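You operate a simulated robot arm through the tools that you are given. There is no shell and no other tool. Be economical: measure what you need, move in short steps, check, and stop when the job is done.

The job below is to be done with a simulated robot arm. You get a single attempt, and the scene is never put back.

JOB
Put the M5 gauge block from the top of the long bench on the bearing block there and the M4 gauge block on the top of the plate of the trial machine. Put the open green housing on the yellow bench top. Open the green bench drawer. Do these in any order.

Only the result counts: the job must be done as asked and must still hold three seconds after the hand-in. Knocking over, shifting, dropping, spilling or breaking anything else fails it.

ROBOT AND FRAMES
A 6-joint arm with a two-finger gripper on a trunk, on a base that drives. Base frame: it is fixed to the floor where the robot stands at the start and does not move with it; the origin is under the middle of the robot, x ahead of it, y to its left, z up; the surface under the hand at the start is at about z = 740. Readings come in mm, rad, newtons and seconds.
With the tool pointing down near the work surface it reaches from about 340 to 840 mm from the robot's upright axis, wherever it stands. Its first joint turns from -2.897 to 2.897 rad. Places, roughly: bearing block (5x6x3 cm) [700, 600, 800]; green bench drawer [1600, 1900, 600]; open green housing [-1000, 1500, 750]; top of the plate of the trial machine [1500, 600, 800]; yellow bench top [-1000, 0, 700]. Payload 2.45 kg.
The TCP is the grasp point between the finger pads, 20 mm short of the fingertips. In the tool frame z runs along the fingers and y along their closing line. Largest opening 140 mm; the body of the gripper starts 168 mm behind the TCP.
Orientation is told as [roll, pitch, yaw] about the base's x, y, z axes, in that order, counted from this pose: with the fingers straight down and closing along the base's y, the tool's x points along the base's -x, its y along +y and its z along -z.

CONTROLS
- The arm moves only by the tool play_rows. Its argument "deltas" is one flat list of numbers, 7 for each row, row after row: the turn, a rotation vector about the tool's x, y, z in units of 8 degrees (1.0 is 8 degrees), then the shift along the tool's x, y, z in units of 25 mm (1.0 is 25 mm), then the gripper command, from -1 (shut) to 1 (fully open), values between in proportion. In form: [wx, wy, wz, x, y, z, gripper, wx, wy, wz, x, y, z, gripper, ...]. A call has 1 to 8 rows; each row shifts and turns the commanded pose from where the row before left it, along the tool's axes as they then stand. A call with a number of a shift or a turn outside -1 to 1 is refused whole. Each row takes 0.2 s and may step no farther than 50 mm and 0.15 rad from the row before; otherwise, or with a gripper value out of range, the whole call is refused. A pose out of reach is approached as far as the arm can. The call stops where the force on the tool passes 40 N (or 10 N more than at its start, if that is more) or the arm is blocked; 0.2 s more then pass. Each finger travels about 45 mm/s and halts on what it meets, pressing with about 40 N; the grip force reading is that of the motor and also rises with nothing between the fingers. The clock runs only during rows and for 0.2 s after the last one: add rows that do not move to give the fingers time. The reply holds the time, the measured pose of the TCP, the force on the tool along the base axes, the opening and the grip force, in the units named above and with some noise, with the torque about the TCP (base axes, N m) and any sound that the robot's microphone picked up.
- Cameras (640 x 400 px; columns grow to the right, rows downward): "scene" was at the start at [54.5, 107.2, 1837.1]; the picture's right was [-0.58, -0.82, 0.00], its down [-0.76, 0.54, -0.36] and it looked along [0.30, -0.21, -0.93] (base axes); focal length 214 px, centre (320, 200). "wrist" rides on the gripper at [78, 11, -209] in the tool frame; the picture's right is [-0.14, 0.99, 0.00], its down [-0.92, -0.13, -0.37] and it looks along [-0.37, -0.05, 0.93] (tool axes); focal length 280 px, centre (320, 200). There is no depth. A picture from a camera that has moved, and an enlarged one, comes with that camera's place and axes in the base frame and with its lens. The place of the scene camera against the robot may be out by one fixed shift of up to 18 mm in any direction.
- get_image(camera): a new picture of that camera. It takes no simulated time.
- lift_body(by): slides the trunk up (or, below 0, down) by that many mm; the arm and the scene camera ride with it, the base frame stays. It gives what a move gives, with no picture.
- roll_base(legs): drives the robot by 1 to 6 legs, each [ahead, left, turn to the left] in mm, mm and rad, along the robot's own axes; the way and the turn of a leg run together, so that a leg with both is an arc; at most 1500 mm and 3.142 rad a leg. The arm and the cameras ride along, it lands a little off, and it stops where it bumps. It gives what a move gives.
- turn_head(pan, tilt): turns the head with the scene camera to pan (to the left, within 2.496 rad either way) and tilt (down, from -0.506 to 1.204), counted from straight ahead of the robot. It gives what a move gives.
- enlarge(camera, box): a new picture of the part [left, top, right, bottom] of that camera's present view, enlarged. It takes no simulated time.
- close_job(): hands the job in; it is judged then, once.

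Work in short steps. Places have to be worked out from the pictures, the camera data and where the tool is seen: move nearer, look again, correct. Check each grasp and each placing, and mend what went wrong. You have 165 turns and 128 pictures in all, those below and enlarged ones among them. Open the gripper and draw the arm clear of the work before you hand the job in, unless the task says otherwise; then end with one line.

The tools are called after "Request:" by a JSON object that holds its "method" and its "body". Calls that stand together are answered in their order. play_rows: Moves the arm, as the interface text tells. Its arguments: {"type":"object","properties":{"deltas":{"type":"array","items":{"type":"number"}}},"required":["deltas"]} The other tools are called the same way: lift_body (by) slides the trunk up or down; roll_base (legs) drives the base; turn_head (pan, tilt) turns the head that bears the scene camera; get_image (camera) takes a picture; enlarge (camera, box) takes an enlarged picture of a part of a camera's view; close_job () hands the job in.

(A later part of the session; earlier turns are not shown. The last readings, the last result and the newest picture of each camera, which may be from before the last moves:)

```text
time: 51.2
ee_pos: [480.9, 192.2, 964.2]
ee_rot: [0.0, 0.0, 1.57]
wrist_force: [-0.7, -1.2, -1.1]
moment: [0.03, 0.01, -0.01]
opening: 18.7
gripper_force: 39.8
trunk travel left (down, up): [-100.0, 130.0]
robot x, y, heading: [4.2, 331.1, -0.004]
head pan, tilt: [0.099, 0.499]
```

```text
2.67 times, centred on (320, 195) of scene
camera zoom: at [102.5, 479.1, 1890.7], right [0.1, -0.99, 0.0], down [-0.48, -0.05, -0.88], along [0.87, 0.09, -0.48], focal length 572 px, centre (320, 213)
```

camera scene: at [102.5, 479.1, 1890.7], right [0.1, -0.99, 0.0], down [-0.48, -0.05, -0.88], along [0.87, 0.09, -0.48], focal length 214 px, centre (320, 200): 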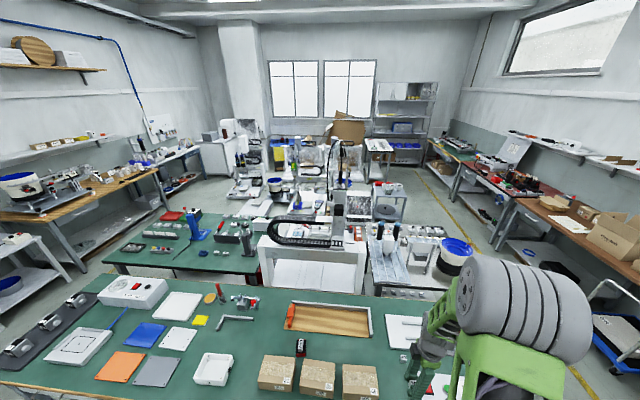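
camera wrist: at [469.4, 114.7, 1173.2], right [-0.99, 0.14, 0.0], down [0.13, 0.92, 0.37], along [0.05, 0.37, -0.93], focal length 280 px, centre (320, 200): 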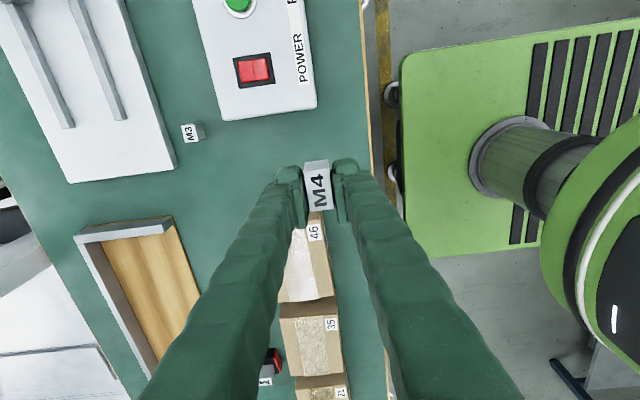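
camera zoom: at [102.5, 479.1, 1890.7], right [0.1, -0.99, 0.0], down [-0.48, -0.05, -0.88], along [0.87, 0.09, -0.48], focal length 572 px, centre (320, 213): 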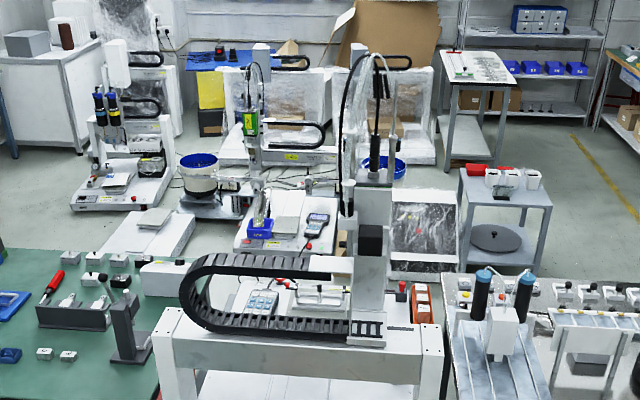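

The plate appears to be behind the cable-chain beam at x≈1500–1600. I need closer views; I slide right into the aisle first.

Request:
{"method": "roll_base", "body": {"legs": [[0, -1050, 0]]}}

Request:
{"method": "turn_head", "body": {"pan": 0.25, "tilt": 0.45}}

Request:
{"method": "get_image", "body": {"camera": "scene"}}

Request:
{"method": "turn_head", "body": {"pan": -0.3, "tilt": 0.5}}

Request:
{"method": "get_image", "body": {"camera": "scene"}}

```text
time: 60.8
ee_pos: [479.8, -866.1, 964.9]
ee_rot: [0.0, 0.0, 1.566]
wrist_force: [-0.5, -0.3, -0.8]
moment: [0.01, 0.0, -0.02]
opening: 18.7
gripper_force: 40.3
trunk travel left (down, up): [-100.0, 130.0]
robot x, y, heading: [-1.2, -730.1, -0.002]
head pan, tilt: [0.099, 0.499]
```

```text
time: 61.5
ee_pos: [479.9, -866.2, 964.3]
ee_rot: [0.001, 0.0, 1.567]
wrist_force: [-0.1, 0.1, -1.2]
moment: [0.04, -0.01, 0.05]
opening: 18.6
gripper_force: 39.8
trunk travel left (down, up): [-100.0, 130.0]
robot x, y, heading: [1.4, -728.1, -0.001]
head pan, tilt: [0.25, 0.45]
```

```text
93 pictures are left
camera scene: at [100.9, -566.1, 1895.2], right [0.24, -0.97, 0.0], down [-0.42, -0.11, -0.9], along [0.87, 0.22, -0.44], focal length 214 px, centre (320, 200)
```

scene: 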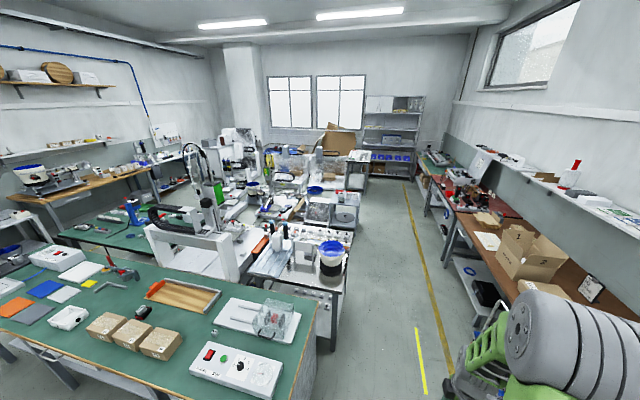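

```text
time: 62.5
ee_pos: [480.0, -867.4, 964.7]
ee_rot: [0.001, 0.0, 1.566]
wrist_force: [-0.1, 0.6, -1.9]
moment: [-0.02, -0.01, -0.04]
opening: 18.9
gripper_force: 40.0
trunk travel left (down, up): [-100.0, 130.0]
robot x, y, heading: [2.7, -724.6, -0.003]
head pan, tilt: [-0.3, 0.499]
```

```text
92 pictures are left
camera scene: at [98.7, -615.6, 1890.8], right [-0.3, -0.95, 0.0], down [-0.46, 0.14, -0.88], along [0.84, -0.26, -0.48], focal length 214 px, centre (320, 200)
```

scene: 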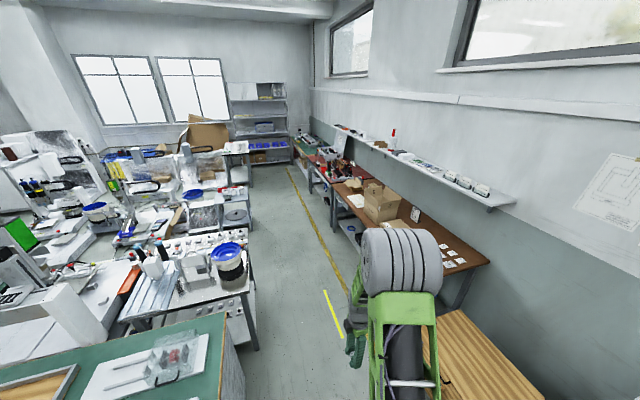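

The right aisle (y≈-420 to -1500) is clear; I drive ahead along y≈-900 and look left at the machine.

Request:
{"method": "roll_base", "body": {"legs": [[0, -150, 0], [1500, 0, 0]]}}

Request:
{"method": "turn_head", "body": {"pan": 1.5, "tilt": 0.5}}

Request:
{"method": "get_image", "body": {"camera": "scene"}}

Request:
{"method": "turn_head", "body": {"pan": 0.6, "tilt": 0.5}}

Request:
{"method": "get_image", "body": {"camera": "scene"}}

```text
time: 71.3
ee_pos: [1952.3, -1002.8, 963.6]
ee_rot: [0.0, 0.0, 1.58]
wrist_force: [0.7, 0.0, -2.5]
moment: [0.01, 0.01, 0.01]
opening: 18.7
gripper_force: 40.1
trunk travel left (down, up): [-100.0, 130.0]
robot x, y, heading: [1473.1, -865.6, 0.009]
head pan, tilt: [-0.3, 0.499]
```

```text
time: 73.1
ee_pos: [1951.2, -1002.0, 965.0]
ee_rot: [0.002, 0.0, 1.58]
wrist_force: [0.4, -0.1, -1.5]
moment: [0.02, 0.0, 0.0]
opening: 18.9
gripper_force: 40.1
trunk travel left (down, up): [-100.0, 130.0]
robot x, y, heading: [1474.4, -869.8, 0.008]
head pan, tilt: [1.499, 0.499]
```

```text
91 pictures are left
camera scene: at [1486.4, -638.1, 1890.8], right [1.0, -0.06, 0.0], down [-0.03, -0.48, -0.88], along [0.06, 0.88, -0.48], focal length 214 px, centre (320, 200)
```

scene: 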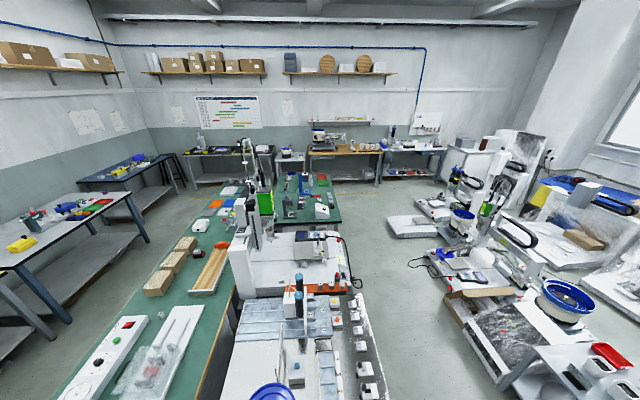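

```text
time: 74.3
ee_pos: [1952.3, -1003.1, 964.7]
ee_rot: [0.002, 0.0, 1.58]
wrist_force: [-0.1, 0.0, -1.6]
moment: [0.02, 0.02, 0.01]
opening: 18.7
gripper_force: 39.9
trunk travel left (down, up): [-100.0, 130.0]
robot x, y, heading: [1475.5, -867.4, 0.008]
head pan, tilt: [0.6, 0.499]
```

```text
90 pictures are left
camera scene: at [1555.2, -676.7, 1890.8], right [0.57, -0.82, 0.0], down [-0.39, -0.27, -0.88], along [0.72, 0.5, -0.48], focal length 214 px, centre (320, 200)
```

scene: 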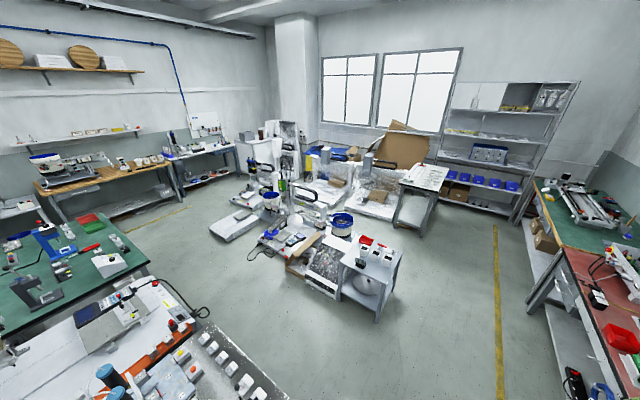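

The far side of the machines (x≈1800–2700) is open floor. I drive there, turn to face +y, and go abreast of the trial machine.

Request:
{"method": "roll_base", "body": {"legs": [[800, 0, 0], [0, 0, 1.562], [1100, 0, 0]]}}

Request:
{"method": "turn_head", "body": {"pan": 1.2, "tilt": 0.7}}

Request:
{"method": "get_image", "body": {"camera": "scene"}}

Request:
{"method": "turn_head", "body": {"pan": 0.3, "tilt": 0.6}}

Request:
{"method": "get_image", "body": {"camera": "scene"}}

```text
time: 87.7
ee_pos: [2513.2, 703.7, 964.2]
ee_rot: [0.0, 0.001, 3.067]
wrist_force: [-0.7, -0.3, -1.6]
moment: [-0.02, -0.01, 0.02]
opening: 18.8
gripper_force: 40.1
trunk travel left (down, up): [-100.0, 130.0]
robot x, y, heading: [2340.3, 237.0, 1.493]
head pan, tilt: [0.6, 0.499]
```

```text
time: 88.7
ee_pos: [2514.0, 702.1, 963.4]
ee_rot: [-0.003, 0.001, 3.066]
wrist_force: [0.3, -0.6, -0.4]
moment: [-0.01, 0.01, -0.01]
opening: 18.9
gripper_force: 40.1
trunk travel left (down, up): [-100.0, 130.0]
robot x, y, heading: [2342.1, 241.6, 1.493]
head pan, tilt: [1.201, 0.7]
```

```text
89 pictures are left
camera scene: at [2124.0, 294.1, 1873.1], right [0.43, 0.9, 0.0], down [0.58, -0.28, -0.77], along [-0.69, 0.33, -0.64], focal length 214 px, centre (320, 200)
```

scene: 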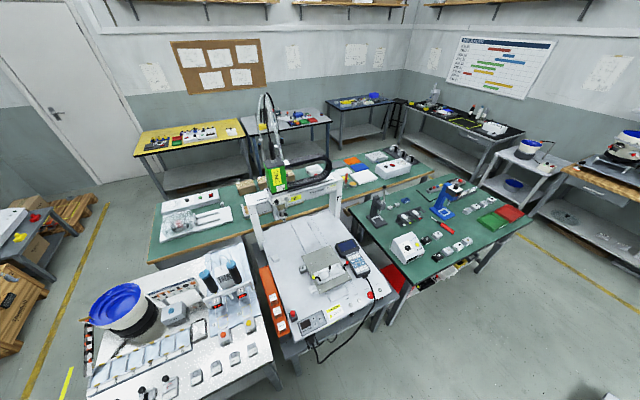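

```text
time: 89.9
ee_pos: [2514.0, 704.1, 963.5]
ee_rot: [0.001, 0.001, 3.067]
wrist_force: [-0.2, -0.2, -1.3]
moment: [0.0, 0.03, 0.02]
opening: 18.7
gripper_force: 40.0
trunk travel left (down, up): [-100.0, 130.0]
robot x, y, heading: [2337.0, 238.7, 1.493]
head pan, tilt: [0.3, 0.6]
```

```text
88 pictures are left
camera scene: at [2180.8, 343.6, 1881.7], right [0.97, 0.22, 0.0], down [0.13, -0.55, -0.82], along [-0.19, 0.8, -0.57], focal length 214 px, centre (320, 200)
```

scene: 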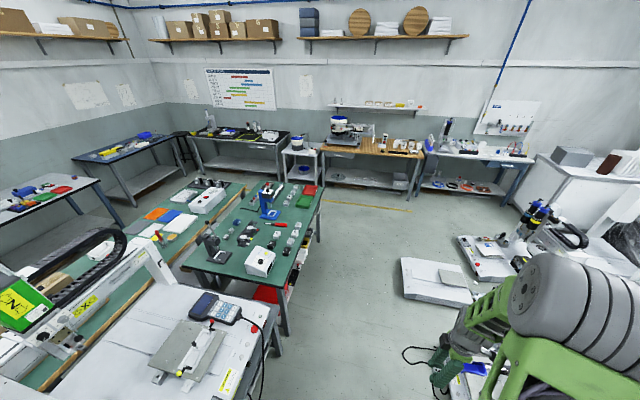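

The trial machine's plate is now visible; enlarge it.

Request:
{"method": "enlarge", "body": {"camera": "scene", "box": [100, 280, 280, 400]}}

Request:
{"method": "turn_head", "body": {"pan": 1.2, "tilt": 0.7}}

Request:
{"method": "enlarge", "body": {"camera": "scene", "box": [240, 180, 400, 350]}}

```text
3.33 times, centred on (190, 340) of scene
camera zoom: at [2180.8, 343.6, 1881.7], right [0.97, 0.22, 0.0], down [0.13, -0.55, -0.82], along [-0.19, 0.8, -0.57], focal length 715 px, centre (753, -267)
```

zoom: 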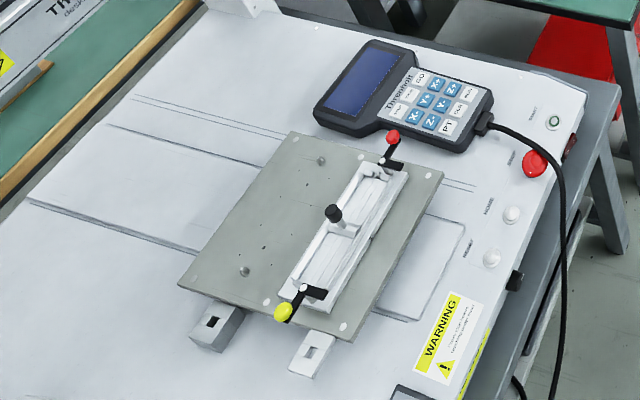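

```text
time: 91.1
ee_pos: [2514.9, 703.0, 963.7]
ee_rot: [0.001, 0.002, 3.066]
wrist_force: [0.7, 0.0, -1.0]
moment: [0.02, 0.0, -0.02]
opening: 18.8
gripper_force: 40.2
trunk travel left (down, up): [-100.0, 130.0]
robot x, y, heading: [2342.6, 237.4, 1.495]
head pan, tilt: [1.201, 0.7]
```

```text
2.35 times, centred on (320, 265) of scene
camera zoom: at [2124.0, 294.1, 1873.1], right [0.43, 0.9, 0.0], down [0.58, -0.28, -0.77], along [-0.69, 0.33, -0.64], focal length 505 px, centre (320, 47)
```

zoom: 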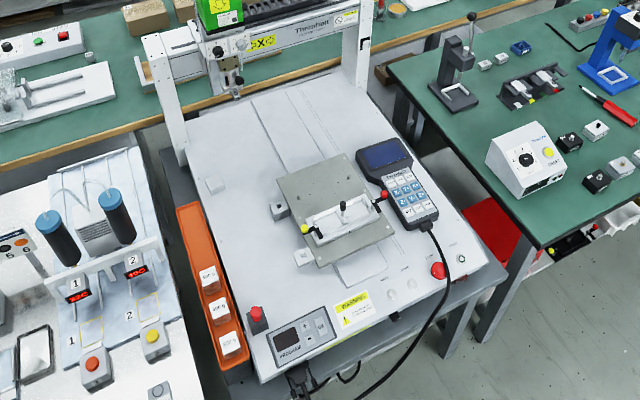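

Plate centre ≈(1540,610), its free half toward the gantry (x≈1450). I bring the base to about (2170,600).

Request:
{"method": "roll_base", "body": {"legs": [[350, 190, 0.078]]}}

```text
time: 93.6
ee_pos: [2294.3, 1077.1, 964.1]
ee_rot: [0.0, 0.0, -3.127]
wrist_force: [0.5, -0.3, -1.9]
moment: [-0.03, 0.01, -0.01]
opening: 18.4
gripper_force: 40.0
trunk travel left (down, up): [-100.0, 130.0]
robot x, y, heading: [2159.9, 599.3, 1.582]
head pan, tilt: [1.201, 0.7]
```

Now swing the hand over towards the plate, staying high.

Request:
{"method": "play_rows", "body": {"deltas": [0, 0, 0, -1, 0, 0, -1, 0, 0, 0, -1, 0, 0, -1, 0, 0, 0, -1, 0, 0, -1, 0, 0, 0, -1, 0, 0, -1, 0, 0, 0, -1, 0, 0, -1, 0, 0, 0, -1, 0, 0, -1, 0, 0, 0, -1, 0, 0, -1, 0, 0, 0, -1, 0, 0, -1]}}

Request:
{"method": "play_rows", "body": {"deltas": [0, 0, 0, -0.971, 0.867, 0, -1, 0, 0, 0, -0.971, 0.867, 0, -1, 0, 0, 0, -0.971, 0.867, 0, -1, 0, 0, 0, -0.971, 0.867, 0, -1, 0, 0, 0, -0.971, 0.867, 0, -1, 0, 0, 0, -0.971, 0.867, 0, -1, 0, 0, 0, -0.971, 0.867, 0, -1, 0, 0, 0, -0.971, 0.867, 0, -1]}}

Request:
{"method": "play_rows", "body": {"deltas": [0, 0, 0, -0.971, 0.867, 0, -1, 0, 0, 0, -0.971, 0.867, 0, -1, 0, 0, 0, -0.971, 0.867, 0, -1, 0, 0, 0, -0.971, 0.867, 0, -1, 0, 0, 0, -0.971, 0.867, 0, -1, 0, 0, 0, -0.971, 0.867, 0, -1, 0, 0, 0, -0.971, 0.867, 0, -1, 0, 0, 0, -0.971, 0.867, 0, -1]}}

Request:
{"method": "get_image", "body": {"camera": "wrist"}}

```text
time: 95.4
ee_pos: [2092.8, 1073.9, 961.8]
ee_rot: [0.0, -0.001, -3.129]
wrist_force: [0.4, 0.3, -1.9]
moment: [-0.01, -0.01, 0.0]
opening: 18.6
gripper_force: 39.6
trunk travel left (down, up): [-100.0, 130.0]
robot x, y, heading: [2164.4, 593.9, 1.585]
head pan, tilt: [1.201, 0.7]
```

```text
time: 97.2
ee_pos: [1902.4, 898.2, 965.5]
ee_rot: [-0.001, 0.001, -3.127]
wrist_force: [-1.2, 0.9, -1.4]
moment: [-0.02, 0.02, 0.04]
opening: 18.7
gripper_force: 40.2
trunk travel left (down, up): [-100.0, 130.0]
robot x, y, heading: [2162.1, 599.1, 1.586]
head pan, tilt: [1.201, 0.7]
```

```text
time: 99.0
ee_pos: [1713.3, 722.4, 965.2]
ee_rot: [-0.001, 0.0, -3.128]
wrist_force: [0.5, 0.5, -1.3]
moment: [0.04, -0.01, -0.03]
opening: 18.7
gripper_force: 39.6
trunk travel left (down, up): [-100.0, 130.0]
robot x, y, heading: [2163.2, 596.1, 1.583]
head pan, tilt: [1.201, 0.7]
```

```text
85 pictures are left
camera wrist: at [1791.7, 713.2, 1172.7], right [-0.12, -0.99, 0.0], down [-0.92, 0.11, 0.37], along [-0.37, 0.05, -0.93], focal length 280 px, centre (320, 200)
```

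wrist: 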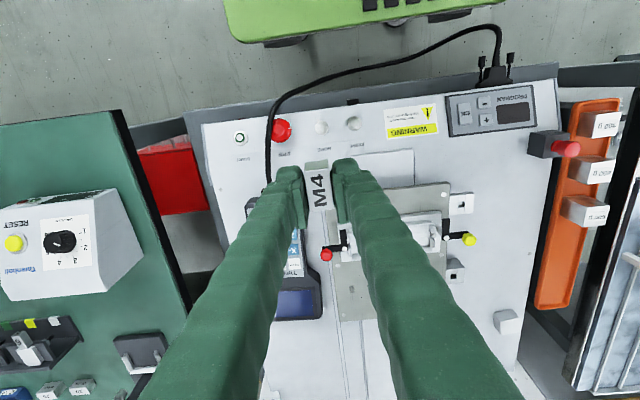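

Continue to above the plate.

Request:
{"method": "play_rows", "body": {"deltas": [0, 0, 0, -0.971, 0.8, 0, -1, 0, 0, 0, -0.971, 0.8, 0, -1, 0, 0, 0, -0.971, 0.8, 0, -1, 0, 0, 0, -0.971, 0.8, 0, -1, 0, 0, 0, -0.971, 0.8, 0, -1, 0, 0, 0, -0.971, 0, 0, -1]}}

Request:
{"method": "get_image", "body": {"camera": "wrist"}}

```text
time: 100.4
ee_pos: [1567.0, 619.0, 965.3]
ee_rot: [0.0, -0.001, -3.127]
wrist_force: [0.1, 0.1, -2.0]
moment: [-0.02, 0.0, 0.02]
opening: 18.5
gripper_force: 40.4
trunk travel left (down, up): [-100.0, 130.0]
robot x, y, heading: [2165.6, 598.9, 1.587]
head pan, tilt: [1.201, 0.7]
```

```text
84 pictures are left
camera wrist: at [1645.3, 609.5, 1173.9], right [-0.12, -0.99, 0.0], down [-0.92, 0.12, 0.37], along [-0.37, 0.05, -0.93], focal length 280 px, centre (320, 200)
```

wrist: 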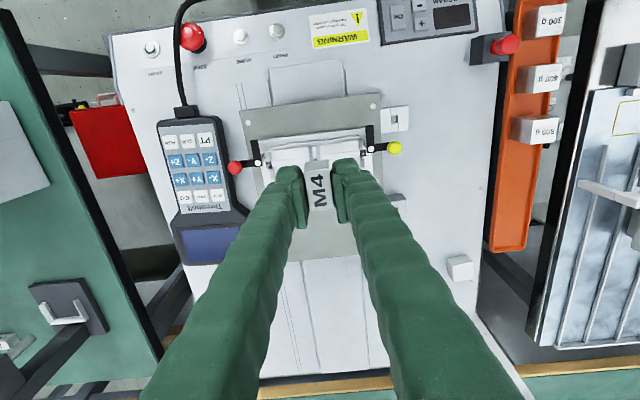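

Fingers hide the far half; I use the scene camera from here.

Request:
{"method": "turn_head", "body": {"pan": 1.5, "tilt": 0.85}}

Request:
{"method": "get_image", "body": {"camera": "scene"}}

```text
time: 101.2
ee_pos: [1569.0, 618.7, 965.6]
ee_rot: [0.0, 0.0, -3.129]
wrist_force: [-0.6, -0.1, -1.3]
moment: [0.03, 0.03, 0.03]
opening: 18.6
gripper_force: 40.1
trunk travel left (down, up): [-100.0, 130.0]
robot x, y, heading: [2163.2, 599.0, 1.592]
head pan, tilt: [1.499, 0.85]
```

```text
83 pictures are left
camera scene: at [1943.9, 609.6, 1860.8], right [0.06, 1.0, 0.0], down [0.75, -0.04, -0.66], along [-0.66, 0.04, -0.75], focal length 214 px, centre (320, 200)
```

scene: 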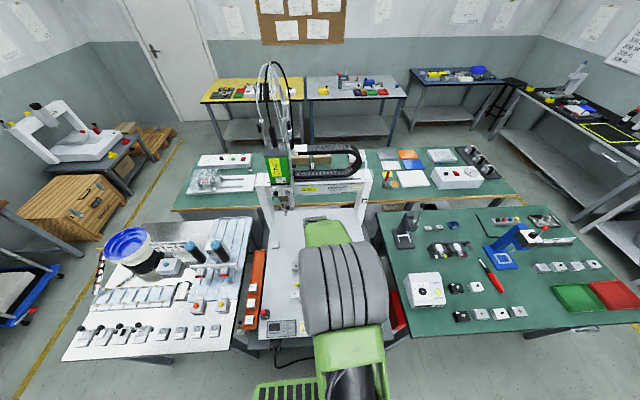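

Arm blocks that view; shift the hand sideways 100 mm and use the wrist camera.

Request:
{"method": "play_rows", "body": {"deltas": [0, 0, 0, 0, 1, 0, -1, 0, 0, 0, 0, 1, 0, -1, 0, 0, 0, 0, 1, 0, -1, 0, 0, 0, 0, 1, 0, -1]}}

Request:
{"method": "get_image", "body": {"camera": "wrist"}}

Request:
{"method": "enlarge", "body": {"camera": "wrist", "box": [80, 60, 320, 260]}}

```text
time: 102.2
ee_pos: [1569.8, 517.3, 964.3]
ee_rot: [-0.001, 0.002, -3.127]
wrist_force: [-0.6, 0.6, -1.5]
moment: [0.02, 0.01, -0.01]
opening: 18.7
gripper_force: 39.6
trunk travel left (down, up): [-100.0, 130.0]
robot x, y, heading: [2167.5, 598.2, 1.587]
head pan, tilt: [1.499, 0.85]
```

```text
82 pictures are left
camera wrist: at [1647.9, 508.1, 1172.1], right [-0.12, -0.99, 0.0], down [-0.92, 0.11, 0.37], along [-0.37, 0.05, -0.93], focal length 280 px, centre (320, 200)
```

wrist: 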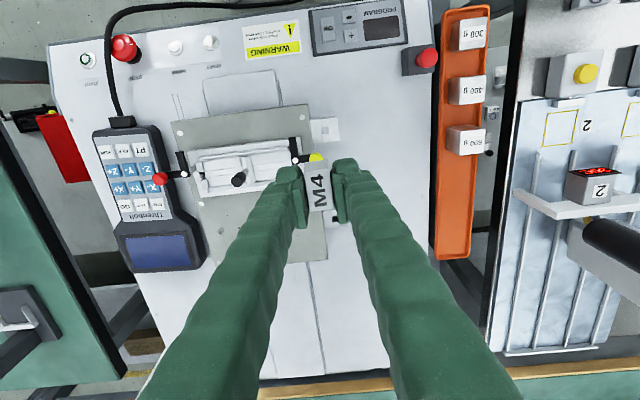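

```text
2.00 times, centred on (200, 160) of wrist
camera zoom: at [1647.9, 508.1, 1172.1], right [-0.12, -0.99, 0.0], down [-0.92, 0.11, 0.37], along [-0.37, 0.05, -0.93], focal length 561 px, centre (560, 280)
```

zoom: 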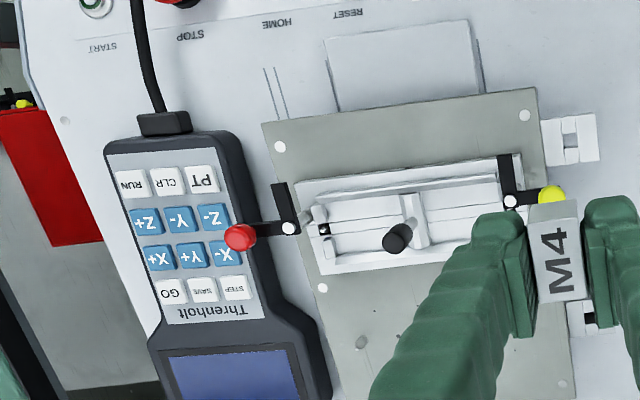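

Plate spans x≈1358–1628, y≈530–734, z≈745; free area centre ≈(1440,630). Move there and descend to about 840.

Request:
{"method": "play_rows", "body": {"deltas": [0, 0, 0, -0.867, -0.753, 0, -1, 0, 0, 0, -0.867, -0.753, 0, -1, 0, 0, 0, -0.867, -0.753, 0, -1, 0, 0, 0, -0.867, -0.753, 0, -1, 0, 0, 0, -0.867, -0.753, 0, -1, 0, 0, 0, -0.867, -0.753, 0, -1]}}

Request:
{"method": "play_rows", "body": {"deltas": [0, 0, 0, 0, 0, 1, -1, 0, 0, 0, 0, 0, 1, -1, 0, 0, 0, 0, 0, 1, -1, 0, 0, 0, 0, 0, 1, -1, 0, 0, 0, 0, 0, 1, -1]}}

Request:
{"method": "get_image", "body": {"camera": "wrist"}}

```text
time: 103.6
ee_pos: [1435.8, 628.4, 964.6]
ee_rot: [-0.002, 0.001, -3.128]
wrist_force: [-1.0, 0.6, -1.8]
moment: [0.0, -0.02, 0.01]
opening: 18.5
gripper_force: 39.5
trunk travel left (down, up): [-100.0, 130.0]
robot x, y, heading: [2163.7, 596.6, 1.585]
head pan, tilt: [1.499, 0.85]
```

```text
time: 104.8
ee_pos: [1436.8, 632.8, 841.1]
ee_rot: [0.0, 0.001, -3.128]
wrist_force: [0.4, 1.1, -1.7]
moment: [0.02, 0.0, -0.04]
opening: 18.7
gripper_force: 40.2
trunk travel left (down, up): [-100.0, 130.0]
robot x, y, heading: [2163.4, 597.6, 1.587]
head pan, tilt: [1.499, 0.85]
```

```text
80 pictures are left
camera wrist: at [1514.4, 622.1, 1049.3], right [-0.12, -0.99, 0.0], down [-0.92, 0.11, 0.37], along [-0.37, 0.05, -0.93], focal length 280 px, centre (320, 200)
```

wrist: 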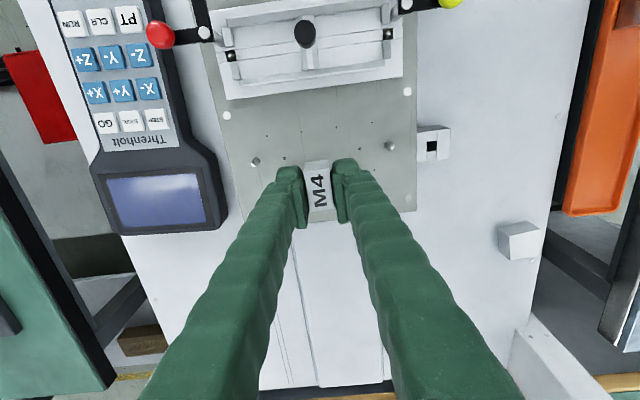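

Well centred in the free area; descend to ~782, then feel.

Request:
{"method": "play_rows", "body": {"deltas": [0, 0, 0, 0, 0, 0.8, -1, 0, 0, 0, 0, 0, 0.8, -1, 0, 0, 0, 0, 0, 0.4, -1, 0, 0, 0, 0, 0, 0.2, -1]}}

Request:
{"method": "enlarge", "body": {"camera": "wrist", "box": [240, 100, 400, 220]}}

```text
time: 105.8
ee_pos: [1434.7, 631.1, 783.4]
ee_rot: [-0.001, 0.001, -3.128]
wrist_force: [-0.1, 0.6, -1.6]
moment: [-0.02, 0.02, -0.03]
opening: 18.8
gripper_force: 40.0
trunk travel left (down, up): [-100.0, 130.0]
robot x, y, heading: [2165.6, 598.3, 1.584]
head pan, tilt: [1.499, 0.85]
```

```text
3.33 times, centred on (320, 160) of wrist
camera zoom: at [1513.6, 621.2, 992.1], right [-0.12, -0.99, 0.0], down [-0.92, 0.11, 0.37], along [-0.37, 0.05, -0.93], focal length 935 px, centre (320, 333)
```

zoom: 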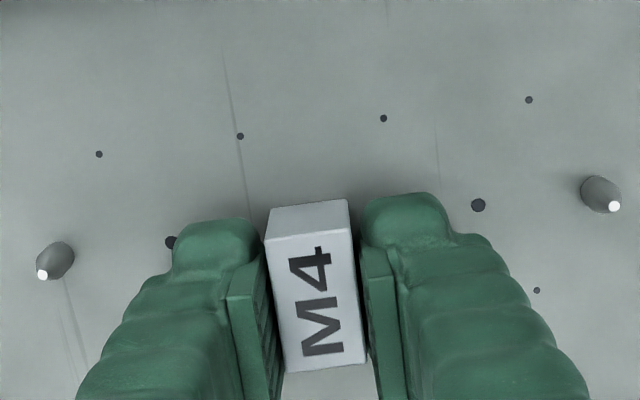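

Now 1 mm steps until contact shows.

Request:
{"method": "play_rows", "body": {"deltas": [0, 0, 0, 0, 0, 0.12, -1, 0, 0, 0, 0, 0, 0.12, -1, 0, 0, 0, 0, 0, 0.06, -1, 0, 0, 0, 0, 0, 0.06, -1, 0, 0, 0, 0, 0, 0.04, -1, 0, 0, 0, 0, 0, 0.04, -1, 0, 0, 0, 0, 0, 0, -1]}}

```text
time: 107.4
ee_pos: [1434.6, 630.8, 776.7]
ee_rot: [0.0, -0.007, -3.129]
wrist_force: [-4.8, 6.1, 33.4]
moment: [0.07, 0.21, 0.0]
opening: 18.7
gripper_force: 40.5
trunk travel left (down, up): [-100.0, 130.0]
robot x, y, heading: [2166.5, 597.2, 1.583]
head pan, tilt: [1.499, 0.85]
```

Contact (plate ≈ z 751). Relieve ~4 mm of command, open to ~50 mm, and rise.

Request:
{"method": "play_rows", "body": {"deltas": [0, 0, 0, 0, 0, -0.13, -1, 0, 0, 0, 0, 0, 0, -1]}}

Request:
{"method": "play_rows", "body": {"deltas": [0, 0, 0, 0, 0, 0, -0.3, 0, 0, 0, 0, 0, 0, -0.3, 0, 0, 0, 0, 0, 0, -0.3]}}

Request:
{"method": "play_rows", "body": {"deltas": [0, 0, 0, 0, 0, -1, -0.3, 0, 0, 0, 0, 0, -1, -0.3, 0, 0, 0, 0, 0, -1, -0.3, 0, 0, 0, 0, 0, -1, -0.3, 0, 0, 0, 0, 0, -1, -0.3, 0, 0, 0, 0, 0, -1, -0.3, 0, 0, 0, 0, 0, -1, -0.3]}}

Request:
{"method": "get_image", "body": {"camera": "wrist"}}

```text
time: 108.0
ee_pos: [1438.7, 631.1, 776.1]
ee_rot: [0.002, 0.0, -3.129]
wrist_force: [-4.1, 5.3, 23.4]
moment: [0.08, 0.27, -0.05]
opening: 18.6
gripper_force: 40.1
trunk travel left (down, up): [-100.0, 130.0]
robot x, y, heading: [2162.3, 598.1, 1.589]
head pan, tilt: [1.499, 0.85]
```

```text
time: 108.8
ee_pos: [1439.6, 630.9, 777.3]
ee_rot: [0.002, -0.001, -3.128]
wrist_force: [2.6, 1.1, 19.5]
moment: [-0.07, -0.06, -0.03]
opening: 45.7
gripper_force: 0.0
trunk travel left (down, up): [-100.0, 130.0]
robot x, y, heading: [2163.1, 597.0, 1.585]
head pan, tilt: [1.499, 0.85]
```

```text
time: 110.4
ee_pos: [1436.9, 631.0, 949.9]
ee_rot: [-0.001, 0.0, -3.125]
wrist_force: [0.4, -0.3, 0.3]
moment: [0.02, 0.0, 0.03]
opening: 49.1
gripper_force: 0.0
trunk travel left (down, up): [-100.0, 130.0]
robot x, y, heading: [2163.8, 600.2, 1.582]
head pan, tilt: [1.499, 0.85]
```

```text
78 pictures are left
camera wrist: at [1515.8, 621.4, 1158.9], right [-0.12, -0.99, 0.0], down [-0.92, 0.11, 0.37], along [-0.37, 0.05, -0.93], focal length 280 px, centre (320, 200)
```

wrist: 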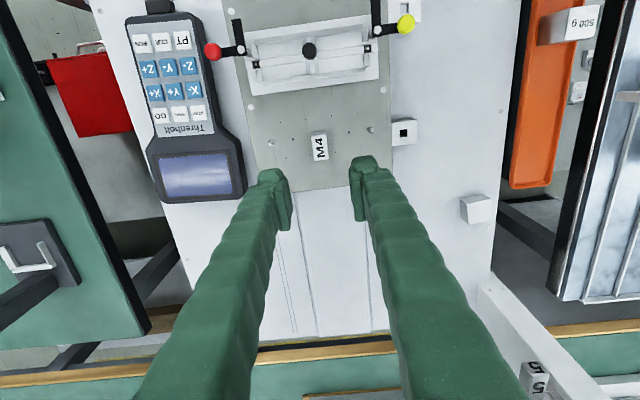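

M4 lies on the plate. Retract the hand and look toward the green bench for its drawer.

Request:
{"method": "play_rows", "body": {"deltas": [0, 0, 0, 1, 0, -0.3, -0.3, 0, 0, 0, 1, 0, -0.3, -0.3, 0, 0, 0, 1, 0, -0.3, -0.3, 0, 0, 0, 1, 0, -0.3, -0.3, 0, 0, 0, 1, 0, -0.3, -0.3, 0, 0, 0, 1, 0, -0.3, -0.3, 0, 0, 0, 1, 0, -0.3, -0.3, 0, 0, 0, 1, 0, -0.3, -0.3]}}

Request:
{"method": "turn_head", "body": {"pan": 0.5, "tilt": 0.7}}

Request:
{"method": "get_image", "body": {"camera": "scene"}}

```text
time: 112.2
ee_pos: [1636.5, 636.1, 1012.0]
ee_rot: [-0.001, 0.001, -3.127]
wrist_force: [0.0, 0.0, 0.7]
moment: [-0.02, 0.01, -0.03]
opening: 49.0
gripper_force: 0.0
trunk travel left (down, up): [-100.0, 130.0]
robot x, y, heading: [2164.1, 597.7, 1.581]
head pan, tilt: [1.499, 0.85]
```

```text
time: 113.5
ee_pos: [1635.2, 635.9, 1011.6]
ee_rot: [0.001, 0.0, -3.127]
wrist_force: [0.3, -0.2, -0.2]
moment: [0.02, 0.01, -0.04]
opening: 48.9
gripper_force: 0.1
trunk travel left (down, up): [-100.0, 130.0]
robot x, y, heading: [2164.7, 599.1, 1.582]
head pan, tilt: [0.499, 0.7]
```

```text
77 pictures are left
camera scene: at [1980.2, 679.1, 1873.0], right [0.87, 0.49, 0.0], down [0.32, -0.56, -0.76], along [-0.38, 0.67, -0.64], focal length 214 px, centre (320, 200)
```

scene: 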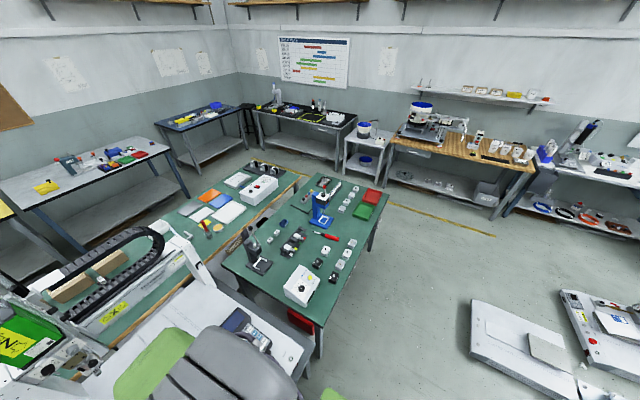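

Bench 2's open side faces x≈1780, y 1080–2220. Pull the hand in ahead of the robot, then drive further along with more distance.

Request:
{"method": "play_rows", "body": {"deltas": [0, 0, 0, 0.82, -0.983, 0, -0.3, 0, 0, 0, 0.82, -0.983, 0, -0.3, 0, 0, 0, 0.82, -0.983, 0, -0.3, 0, 0, 0, 0.82, -0.983, 0, -0.3, 0, 0, 0, 0.82, -0.983, 0, -0.3, 0, 0, 0, 0.82, -0.983, 0, -0.3, 0, 0, 0, 0.82, -0.983, 0, -0.3, 0, 0, 0, 0.82, -0.983, 0, -0.3]}}

Request:
{"method": "play_rows", "body": {"deltas": [0, 0, 0, 0.82, -0.983, 0, -0.3, 0, 0, 0, 0.82, -0.983, 0, -0.3, 0, 0, 0, 0.82, -0.983, 0, -0.3, 0, 0, 0, 0.82, -0.983, 0, -0.3, 0, 0, 0, 0.82, -0.983, 0, -0.3, 0, 0, 0, 0.82, -0.983, 0, -0.3, 0, 0, 0, 0.82, -0.983, 0, -0.3, 0, 0, 0, 0.82, -0.983, 0, -0.3]}}

Request:
{"method": "roll_base", "body": {"legs": [[0, -100, 0], [700, 0, 0]]}}

Request:
{"method": "turn_head", "body": {"pan": 1.1, "tilt": 0.8}}

Request:
{"method": "get_image", "body": {"camera": "scene"}}

```text
time: 115.3
ee_pos: [1796.5, 834.1, 1010.8]
ee_rot: [-0.001, 0.001, -3.127]
wrist_force: [0.2, 1.0, -0.1]
moment: [-0.04, -0.01, -0.01]
opening: 48.9
gripper_force: 0.1
trunk travel left (down, up): [-100.0, 130.0]
robot x, y, heading: [2161.3, 603.8, 1.581]
head pan, tilt: [0.499, 0.7]
```

```text
time: 117.1
ee_pos: [1959.5, 1032.1, 1010.0]
ee_rot: [0.0, -0.001, -3.128]
wrist_force: [-1.4, -0.3, -1.3]
moment: [-0.03, 0.05, 0.01]
opening: 49.0
gripper_force: 0.0
trunk travel left (down, up): [-100.0, 130.0]
robot x, y, heading: [2164.4, 598.9, 1.585]
head pan, tilt: [0.499, 0.7]
```

```text
time: 122.1
ee_pos: [2050.9, 1733.9, 1009.2]
ee_rot: [0.0, 0.001, -3.129]
wrist_force: [0.0, -0.4, 0.5]
moment: [-0.02, 0.0, 0.02]
opening: 49.4
gripper_force: 0.2
trunk travel left (down, up): [-100.0, 130.0]
robot x, y, heading: [2256.7, 1301.2, 1.589]
head pan, tilt: [0.499, 0.7]
```

```text
time: 123.1
ee_pos: [2051.1, 1735.3, 1010.6]
ee_rot: [-0.001, 0.0, -3.127]
wrist_force: [0.3, -0.3, -0.2]
moment: [-0.02, 0.03, -0.01]
opening: 49.0
gripper_force: 0.0
trunk travel left (down, up): [-100.0, 130.0]
robot x, y, heading: [2254.2, 1298.7, 1.586]
head pan, tilt: [1.1, 0.799]
```

```text
76 pictures are left
camera scene: at [2041.7, 1344.0, 1864.8], right [0.44, 0.9, 0.0], down [0.64, -0.32, -0.7], along [-0.63, 0.31, -0.72], focal length 214 px, centre (320, 200)
```

scene: 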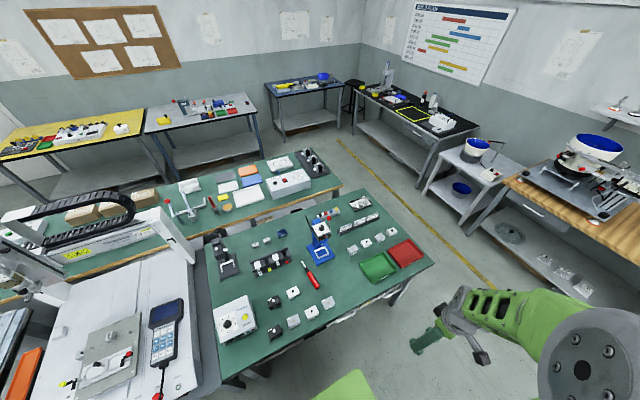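

Use the wrist camera, which already looks toward the bench edge.

Request:
{"method": "get_image", "body": {"camera": "wrist"}}

```text
75 pictures are left
camera wrist: at [2129.5, 1724.4, 1219.2], right [-0.12, -0.99, 0.0], down [-0.92, 0.11, 0.37], along [-0.37, 0.05, -0.93], focal length 280 px, centre (320, 200)
```

wrist: 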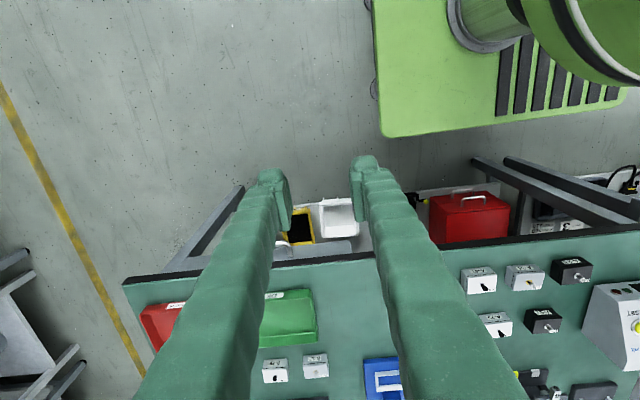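

The drawer front may be the grey piece near (265,250). I tilt the tool toward the bench to look at its front face.

Request:
{"method": "play_rows", "body": {"deltas": [0, -1, 0, 0.5, 0, 0.5, -0.3, 0, -1, 0, 0.5, 0, 0.5, -0.3, 0, -1, 0, 0.5, 0, 0.5, -0.3, 0, -1, 0, 0.5, 0, 0, -0.3, 0, -1, 0, 0.5, 0, 0, -0.3]}}

Request:
{"method": "get_image", "body": {"camera": "wrist"}}

```text
time: 124.3
ee_pos: [2107.3, 1738.8, 954.9]
ee_rot: [0.001, -0.7, -3.129]
wrist_force: [-0.9, 0.7, 0.0]
moment: [0.01, 0.03, -0.02]
opening: 48.9
gripper_force: 0.0
trunk travel left (down, up): [-100.0, 130.0]
robot x, y, heading: [2253.9, 1300.0, 1.588]
head pan, tilt: [1.1, 0.799]
```

```text
74 pictures are left
camera wrist: at [2301.1, 1729.7, 1064.5], right [-0.09, -0.99, 0.09], down [-0.47, 0.12, 0.87], along [-0.88, 0.04, -0.48], focal length 280 px, centre (320, 200)
```

wrist: 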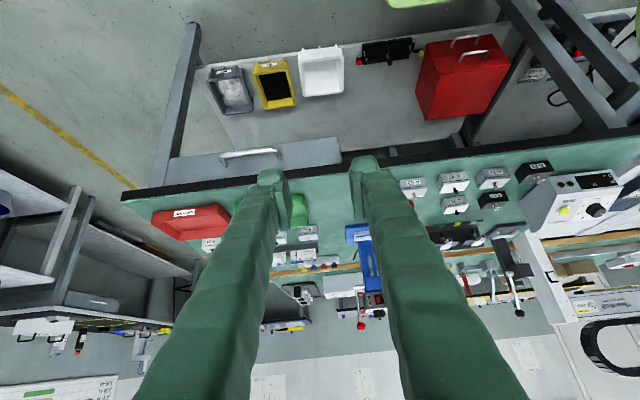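

There it is: a grey drawer front with a bar handle. Enlarge.

Request:
{"method": "enlarge", "body": {"camera": "wrist", "box": [160, 100, 360, 225]}}

```text
3.20 times, centred on (260, 162) of wrist
camera zoom: at [2301.1, 1729.7, 1064.5], right [-0.09, -0.99, 0.09], down [-0.47, 0.12, 0.87], along [-0.88, 0.04, -0.48], focal length 897 px, centre (512, 320)
```

zoom: 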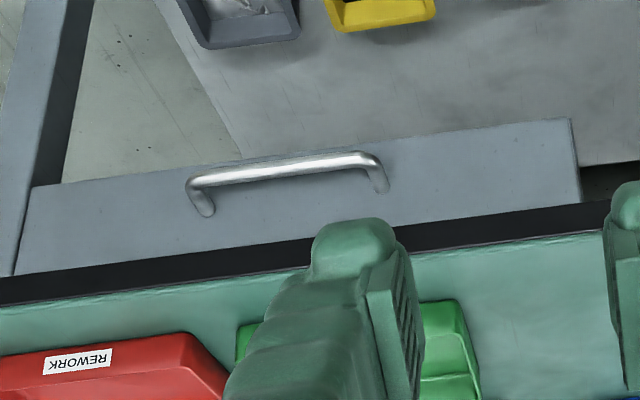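

Handle bar centre ≈(1820,1903,660). I shift the base a bit (ahead 130, right 95) for a good pulling posture and take a second view for parallax.

Request:
{"method": "roll_base", "body": {"legs": [[130, -95, 0]]}}

Request:
{"method": "enlarge", "body": {"camera": "wrist", "box": [200, 80, 400, 205]}}

```text
time: 125.8
ee_pos: [2195.0, 1870.6, 956.1]
ee_rot: [0.002, -0.697, -3.126]
wrist_force: [0.8, 0.6, -0.2]
moment: [-0.04, 0.02, 0.03]
opening: 48.8
gripper_force: 0.0
trunk travel left (down, up): [-100.0, 130.0]
robot x, y, heading: [2344.1, 1430.5, 1.587]
head pan, tilt: [1.1, 0.799]
```

```text
3.20 times, centred on (300, 142) of wrist
camera zoom: at [2389.1, 1863.5, 1064.7], right [-0.09, -0.99, 0.09], down [-0.47, 0.12, 0.87], along [-0.88, 0.03, -0.48], focal length 897 px, centre (384, 384)
```

zoom: 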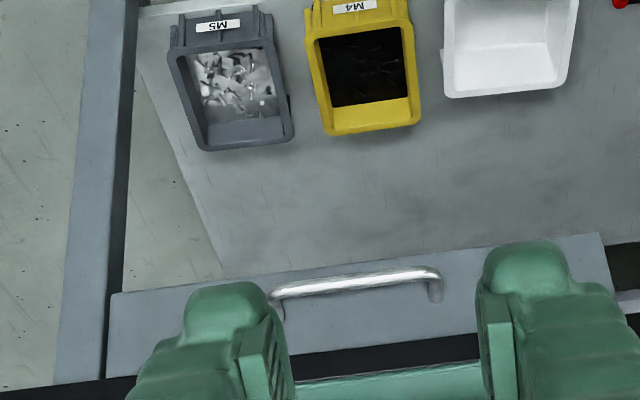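

Rotate the tool so the fingers close vertically, then tilt nearer horizontal.

Request:
{"method": "play_rows", "body": {"deltas": [0, 0, 1, 0, 0, 0, -0.4, 0, 0, 1, 0, 0, 0, -0.4, 0, 0, 1, 0, 0, 0, -0.4, 0, 0, 1, 0, 0, 0, -0.4, 0, 0, 1, 0, 0, 0, -0.4, 0, 0, 1, 0, 0, 0, -0.4, 0, 0, 1, 0, 0, 0, -0.4, 0, 0, 1, 0, 0, 0, -0.4]}}

Request:
{"method": "play_rows", "body": {"deltas": [0, 0, 1, 0, 0, 0, -0.4, 0, 0, 1, 0, 0, 0, -0.4, 0, 0, 1, 0, 0, 0, -0.4, 0, 0, 0.25, 0, 0, 0, -0.4, -1, 0, 0, 0, 0, 0, -0.4, -1, 0, 0, 0, 0, 0, -0.4, -1, 0, 0, 0, 0, 0, -0.4]}}

Request:
{"method": "get_image", "body": {"camera": "wrist"}}

```text
time: 127.6
ee_pos: [2193.8, 1870.2, 955.2]
ee_rot: [0.646, -0.283, 1.943]
wrist_force: [-0.8, -0.7, 0.2]
moment: [0.0, -0.02, 0.06]
opening: 41.8
gripper_force: 0.0
trunk travel left (down, up): [-100.0, 130.0]
robot x, y, heading: [2348.2, 1435.6, 1.596]
head pan, tilt: [1.1, 0.799]
```

```text
time: 129.2
ee_pos: [2194.1, 1870.6, 956.0]
ee_rot: [1.118, 0.002, 1.59]
wrist_force: [1.2, -0.1, 0.6]
moment: [-0.02, -0.01, 0.04]
opening: 42.1
gripper_force: 0.0
trunk travel left (down, up): [-100.0, 130.0]
robot x, y, heading: [2344.7, 1437.1, 1.59]
head pan, tilt: [1.1, 0.799]
```

```text
71 pictures are left
camera wrist: at [2379.6, 1795.9, 1056.8], right [-0.43, 0.13, 0.89], down [0.37, 0.93, 0.04], along [-0.82, 0.35, -0.45], focal length 280 px, centre (320, 200)
```

wrist: 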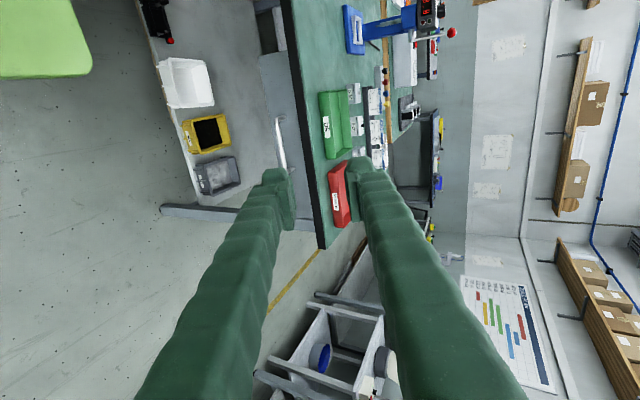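

Orientation good. Approach the handle in stages.

Request:
{"method": "play_rows", "body": {"deltas": [0, 0, 0, -0.078, -0.263, 0.95, -0.4, 0, 0, 0, -0.078, -0.263, 0.95, -0.4, 0, 0, 0, -0.078, -0.263, 0.95, -0.4, 0, 0, 0, -0.078, -0.263, 0.95, -0.4, 0, 0, 0, -0.078, -0.263, 0.95, -0.4, 0, 0, 0, -0.078, -0.263, 0.95, -0.4, 0, 0, 0, -0.078, -0.263, 0.95, -0.4, 0, 0, 0, -0.078, -0.263, 0.95, -0.4]}}

Request:
{"method": "get_image", "body": {"camera": "wrist"}}

```text
time: 131.0
ee_pos: [2045.7, 1884.5, 823.9]
ee_rot: [1.116, 0.003, 1.589]
wrist_force: [-0.1, 0.3, 0.5]
moment: [0.0, 0.03, 0.01]
opening: 41.8
gripper_force: 0.1
trunk travel left (down, up): [-100.0, 130.0]
robot x, y, heading: [2345.1, 1434.3, 1.59]
head pan, tilt: [1.1, 0.799]
```

```text
70 pictures are left
camera wrist: at [2230.0, 1809.3, 925.7], right [-0.44, 0.13, 0.89], down [0.37, 0.93, 0.05], along [-0.82, 0.35, -0.45], focal length 280 px, centre (320, 200)
```

wrist: 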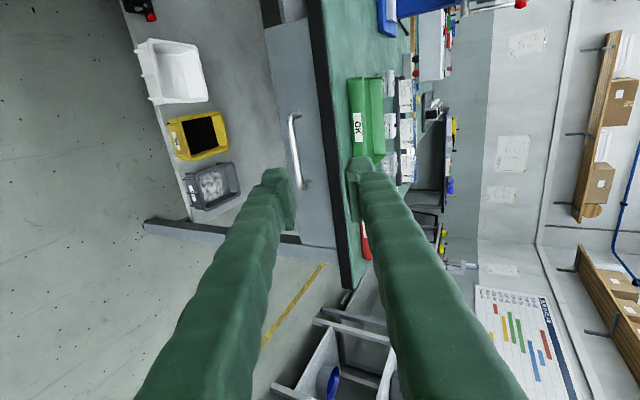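

Closer: advance ~130 mm keeping the bar on the tool axis, then re-measure.

Request:
{"method": "play_rows", "body": {"deltas": [0, 0, 0, -0.1, -0.3, 0.95, -0.4, 0, 0, 0, -0.1, -0.3, 0.95, -0.4, 0, 0, 0, -0.1, -0.3, 0.95, -0.4, 0, 0, 0, -0.1, -0.3, 0.95, -0.4, 0, 0, 0, -0.1, -0.3, 0.95, -0.4]}}

Request:
{"method": "get_image", "body": {"camera": "wrist"}}

Request:
{"method": "enlarge", "body": {"camera": "wrist", "box": [240, 80, 400, 230]}}

```text
time: 132.2
ee_pos: [1956.7, 1892.2, 737.4]
ee_rot: [1.117, 0.002, 1.589]
wrist_force: [0.1, 0.8, 0.7]
moment: [0.01, 0.0, 0.01]
opening: 42.2
gripper_force: 0.0
trunk travel left (down, up): [-100.0, 130.0]
robot x, y, heading: [2348.4, 1431.1, 1.585]
head pan, tilt: [1.1, 0.799]
```

```text
69 pictures are left
camera wrist: at [2141.3, 1817.4, 839.4], right [-0.44, 0.13, 0.89], down [0.37, 0.93, 0.05], along [-0.82, 0.35, -0.45], focal length 280 px, centre (320, 200)
```

wrist: 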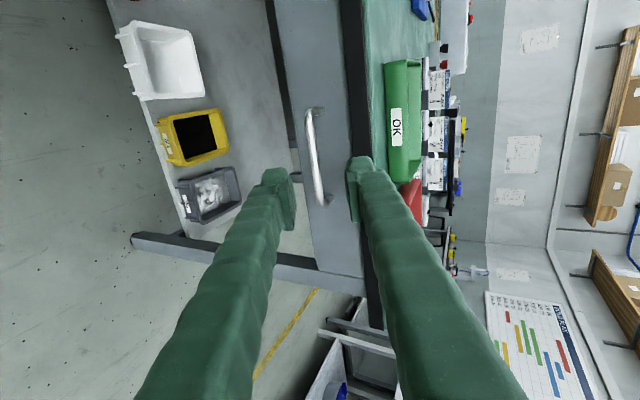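

```text
2.67 times, centred on (320, 155) of wrist
camera zoom: at [2141.3, 1817.4, 839.4], right [-0.44, 0.13, 0.89], down [0.37, 0.93, 0.05], along [-0.82, 0.35, -0.45], focal length 748 px, centre (320, 320)
```

zoom: 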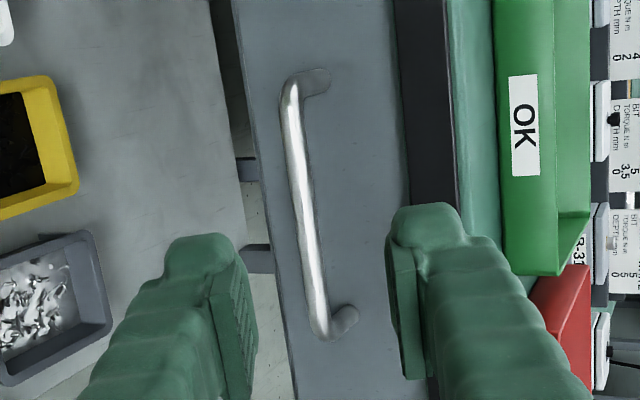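

Bar at ≈(1826,1894,667). Advance 90 mm with 30 mm opening, then check.

Request:
{"method": "play_rows", "body": {"deltas": [0, 0, 0, -0.013, -0.07, 0.9, -0.55, 0, 0, 0, -0.013, -0.07, 0.9, -0.55, 0, 0, 0, -0.013, -0.07, 0.9, -0.55, 0, 0, 0, -0.013, -0.07, 0.9, -0.55]}}

Request:
{"method": "enlarge", "body": {"camera": "wrist", "box": [240, 100, 400, 250]}}

```text
time: 133.2
ee_pos: [1879.9, 1893.9, 690.6]
ee_rot: [1.118, 0.002, 1.589]
wrist_force: [-0.5, -0.7, -0.2]
moment: [-0.01, -0.01, 0.01]
opening: 31.6
gripper_force: 0.0
trunk travel left (down, up): [-100.0, 130.0]
robot x, y, heading: [2344.4, 1434.0, 1.587]
head pan, tilt: [1.1, 0.799]
```

```text
2.67 times, centred on (320, 175) of wrist
camera zoom: at [2063.6, 1818.7, 792.0], right [-0.44, 0.13, 0.89], down [0.37, 0.93, 0.05], along [-0.82, 0.35, -0.45], focal length 748 px, centre (320, 267)
```

zoom: 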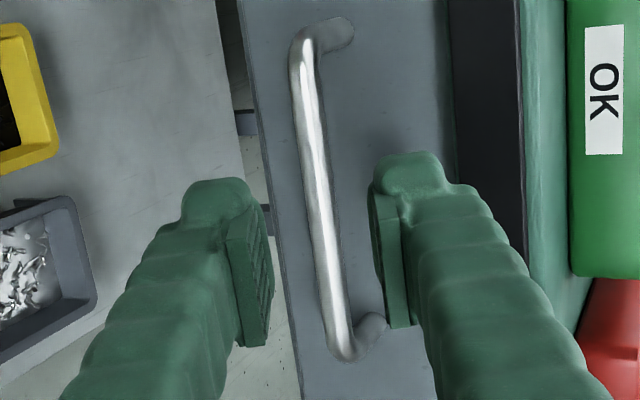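

Bar centred between the fingers; advance the last 48 mm and check before closing.

Request:
{"method": "play_rows", "body": {"deltas": [0, 0, 0, 0, 0.03, 0.96, -0.55, 0, 0, 0, 0, 0.03, 0.96, -0.55]}}

Request:
{"method": "enlarge", "body": {"camera": "wrist", "box": [240, 100, 400, 250]}}

```text
time: 133.8
ee_pos: [1835.8, 1892.2, 672.6]
ee_rot: [1.118, 0.002, 1.587]
wrist_force: [-0.9, 0.9, -0.1]
moment: [0.0, 0.01, -0.02]
opening: 31.5
gripper_force: 0.1
trunk travel left (down, up): [-100.0, 130.0]
robot x, y, heading: [2344.8, 1431.7, 1.591]
head pan, tilt: [1.1, 0.799]
```

```text
2.67 times, centred on (320, 175) of wrist
camera zoom: at [2019.7, 1816.7, 772.5], right [-0.44, 0.13, 0.89], down [0.37, 0.93, 0.05], along [-0.82, 0.35, -0.45], focal length 748 px, centre (320, 267)
```

zoom: 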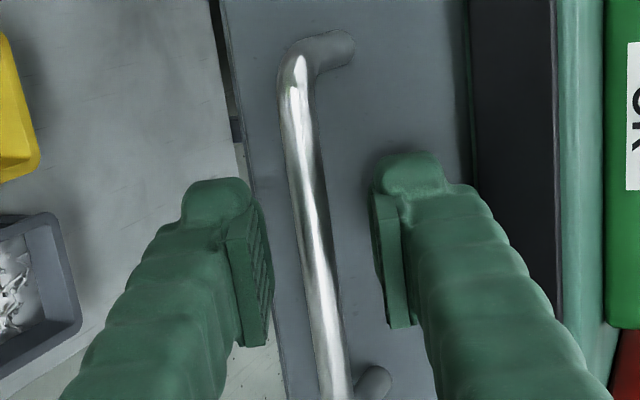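

Bar lies between the pads; close.

Request:
{"method": "play_rows", "body": {"deltas": [0, 0, 0, 0, 0, 0, -1, 0, 0, 0, 0, 0, 0, -1, 0, 0, 0, 0, 0, 0, -1]}}

```text
time: 134.6
ee_pos: [1835.2, 1892.3, 671.9]
ee_rot: [1.117, 0.001, 1.588]
wrist_force: [-0.9, 0.1, 0.0]
moment: [0.04, 0.01, -0.04]
opening: 0.2
gripper_force: 29.7
trunk travel left (down, up): [-100.0, 130.0]
robot x, y, heading: [2343.3, 1431.8, 1.584]
head pan, tilt: [1.1, 0.799]
```

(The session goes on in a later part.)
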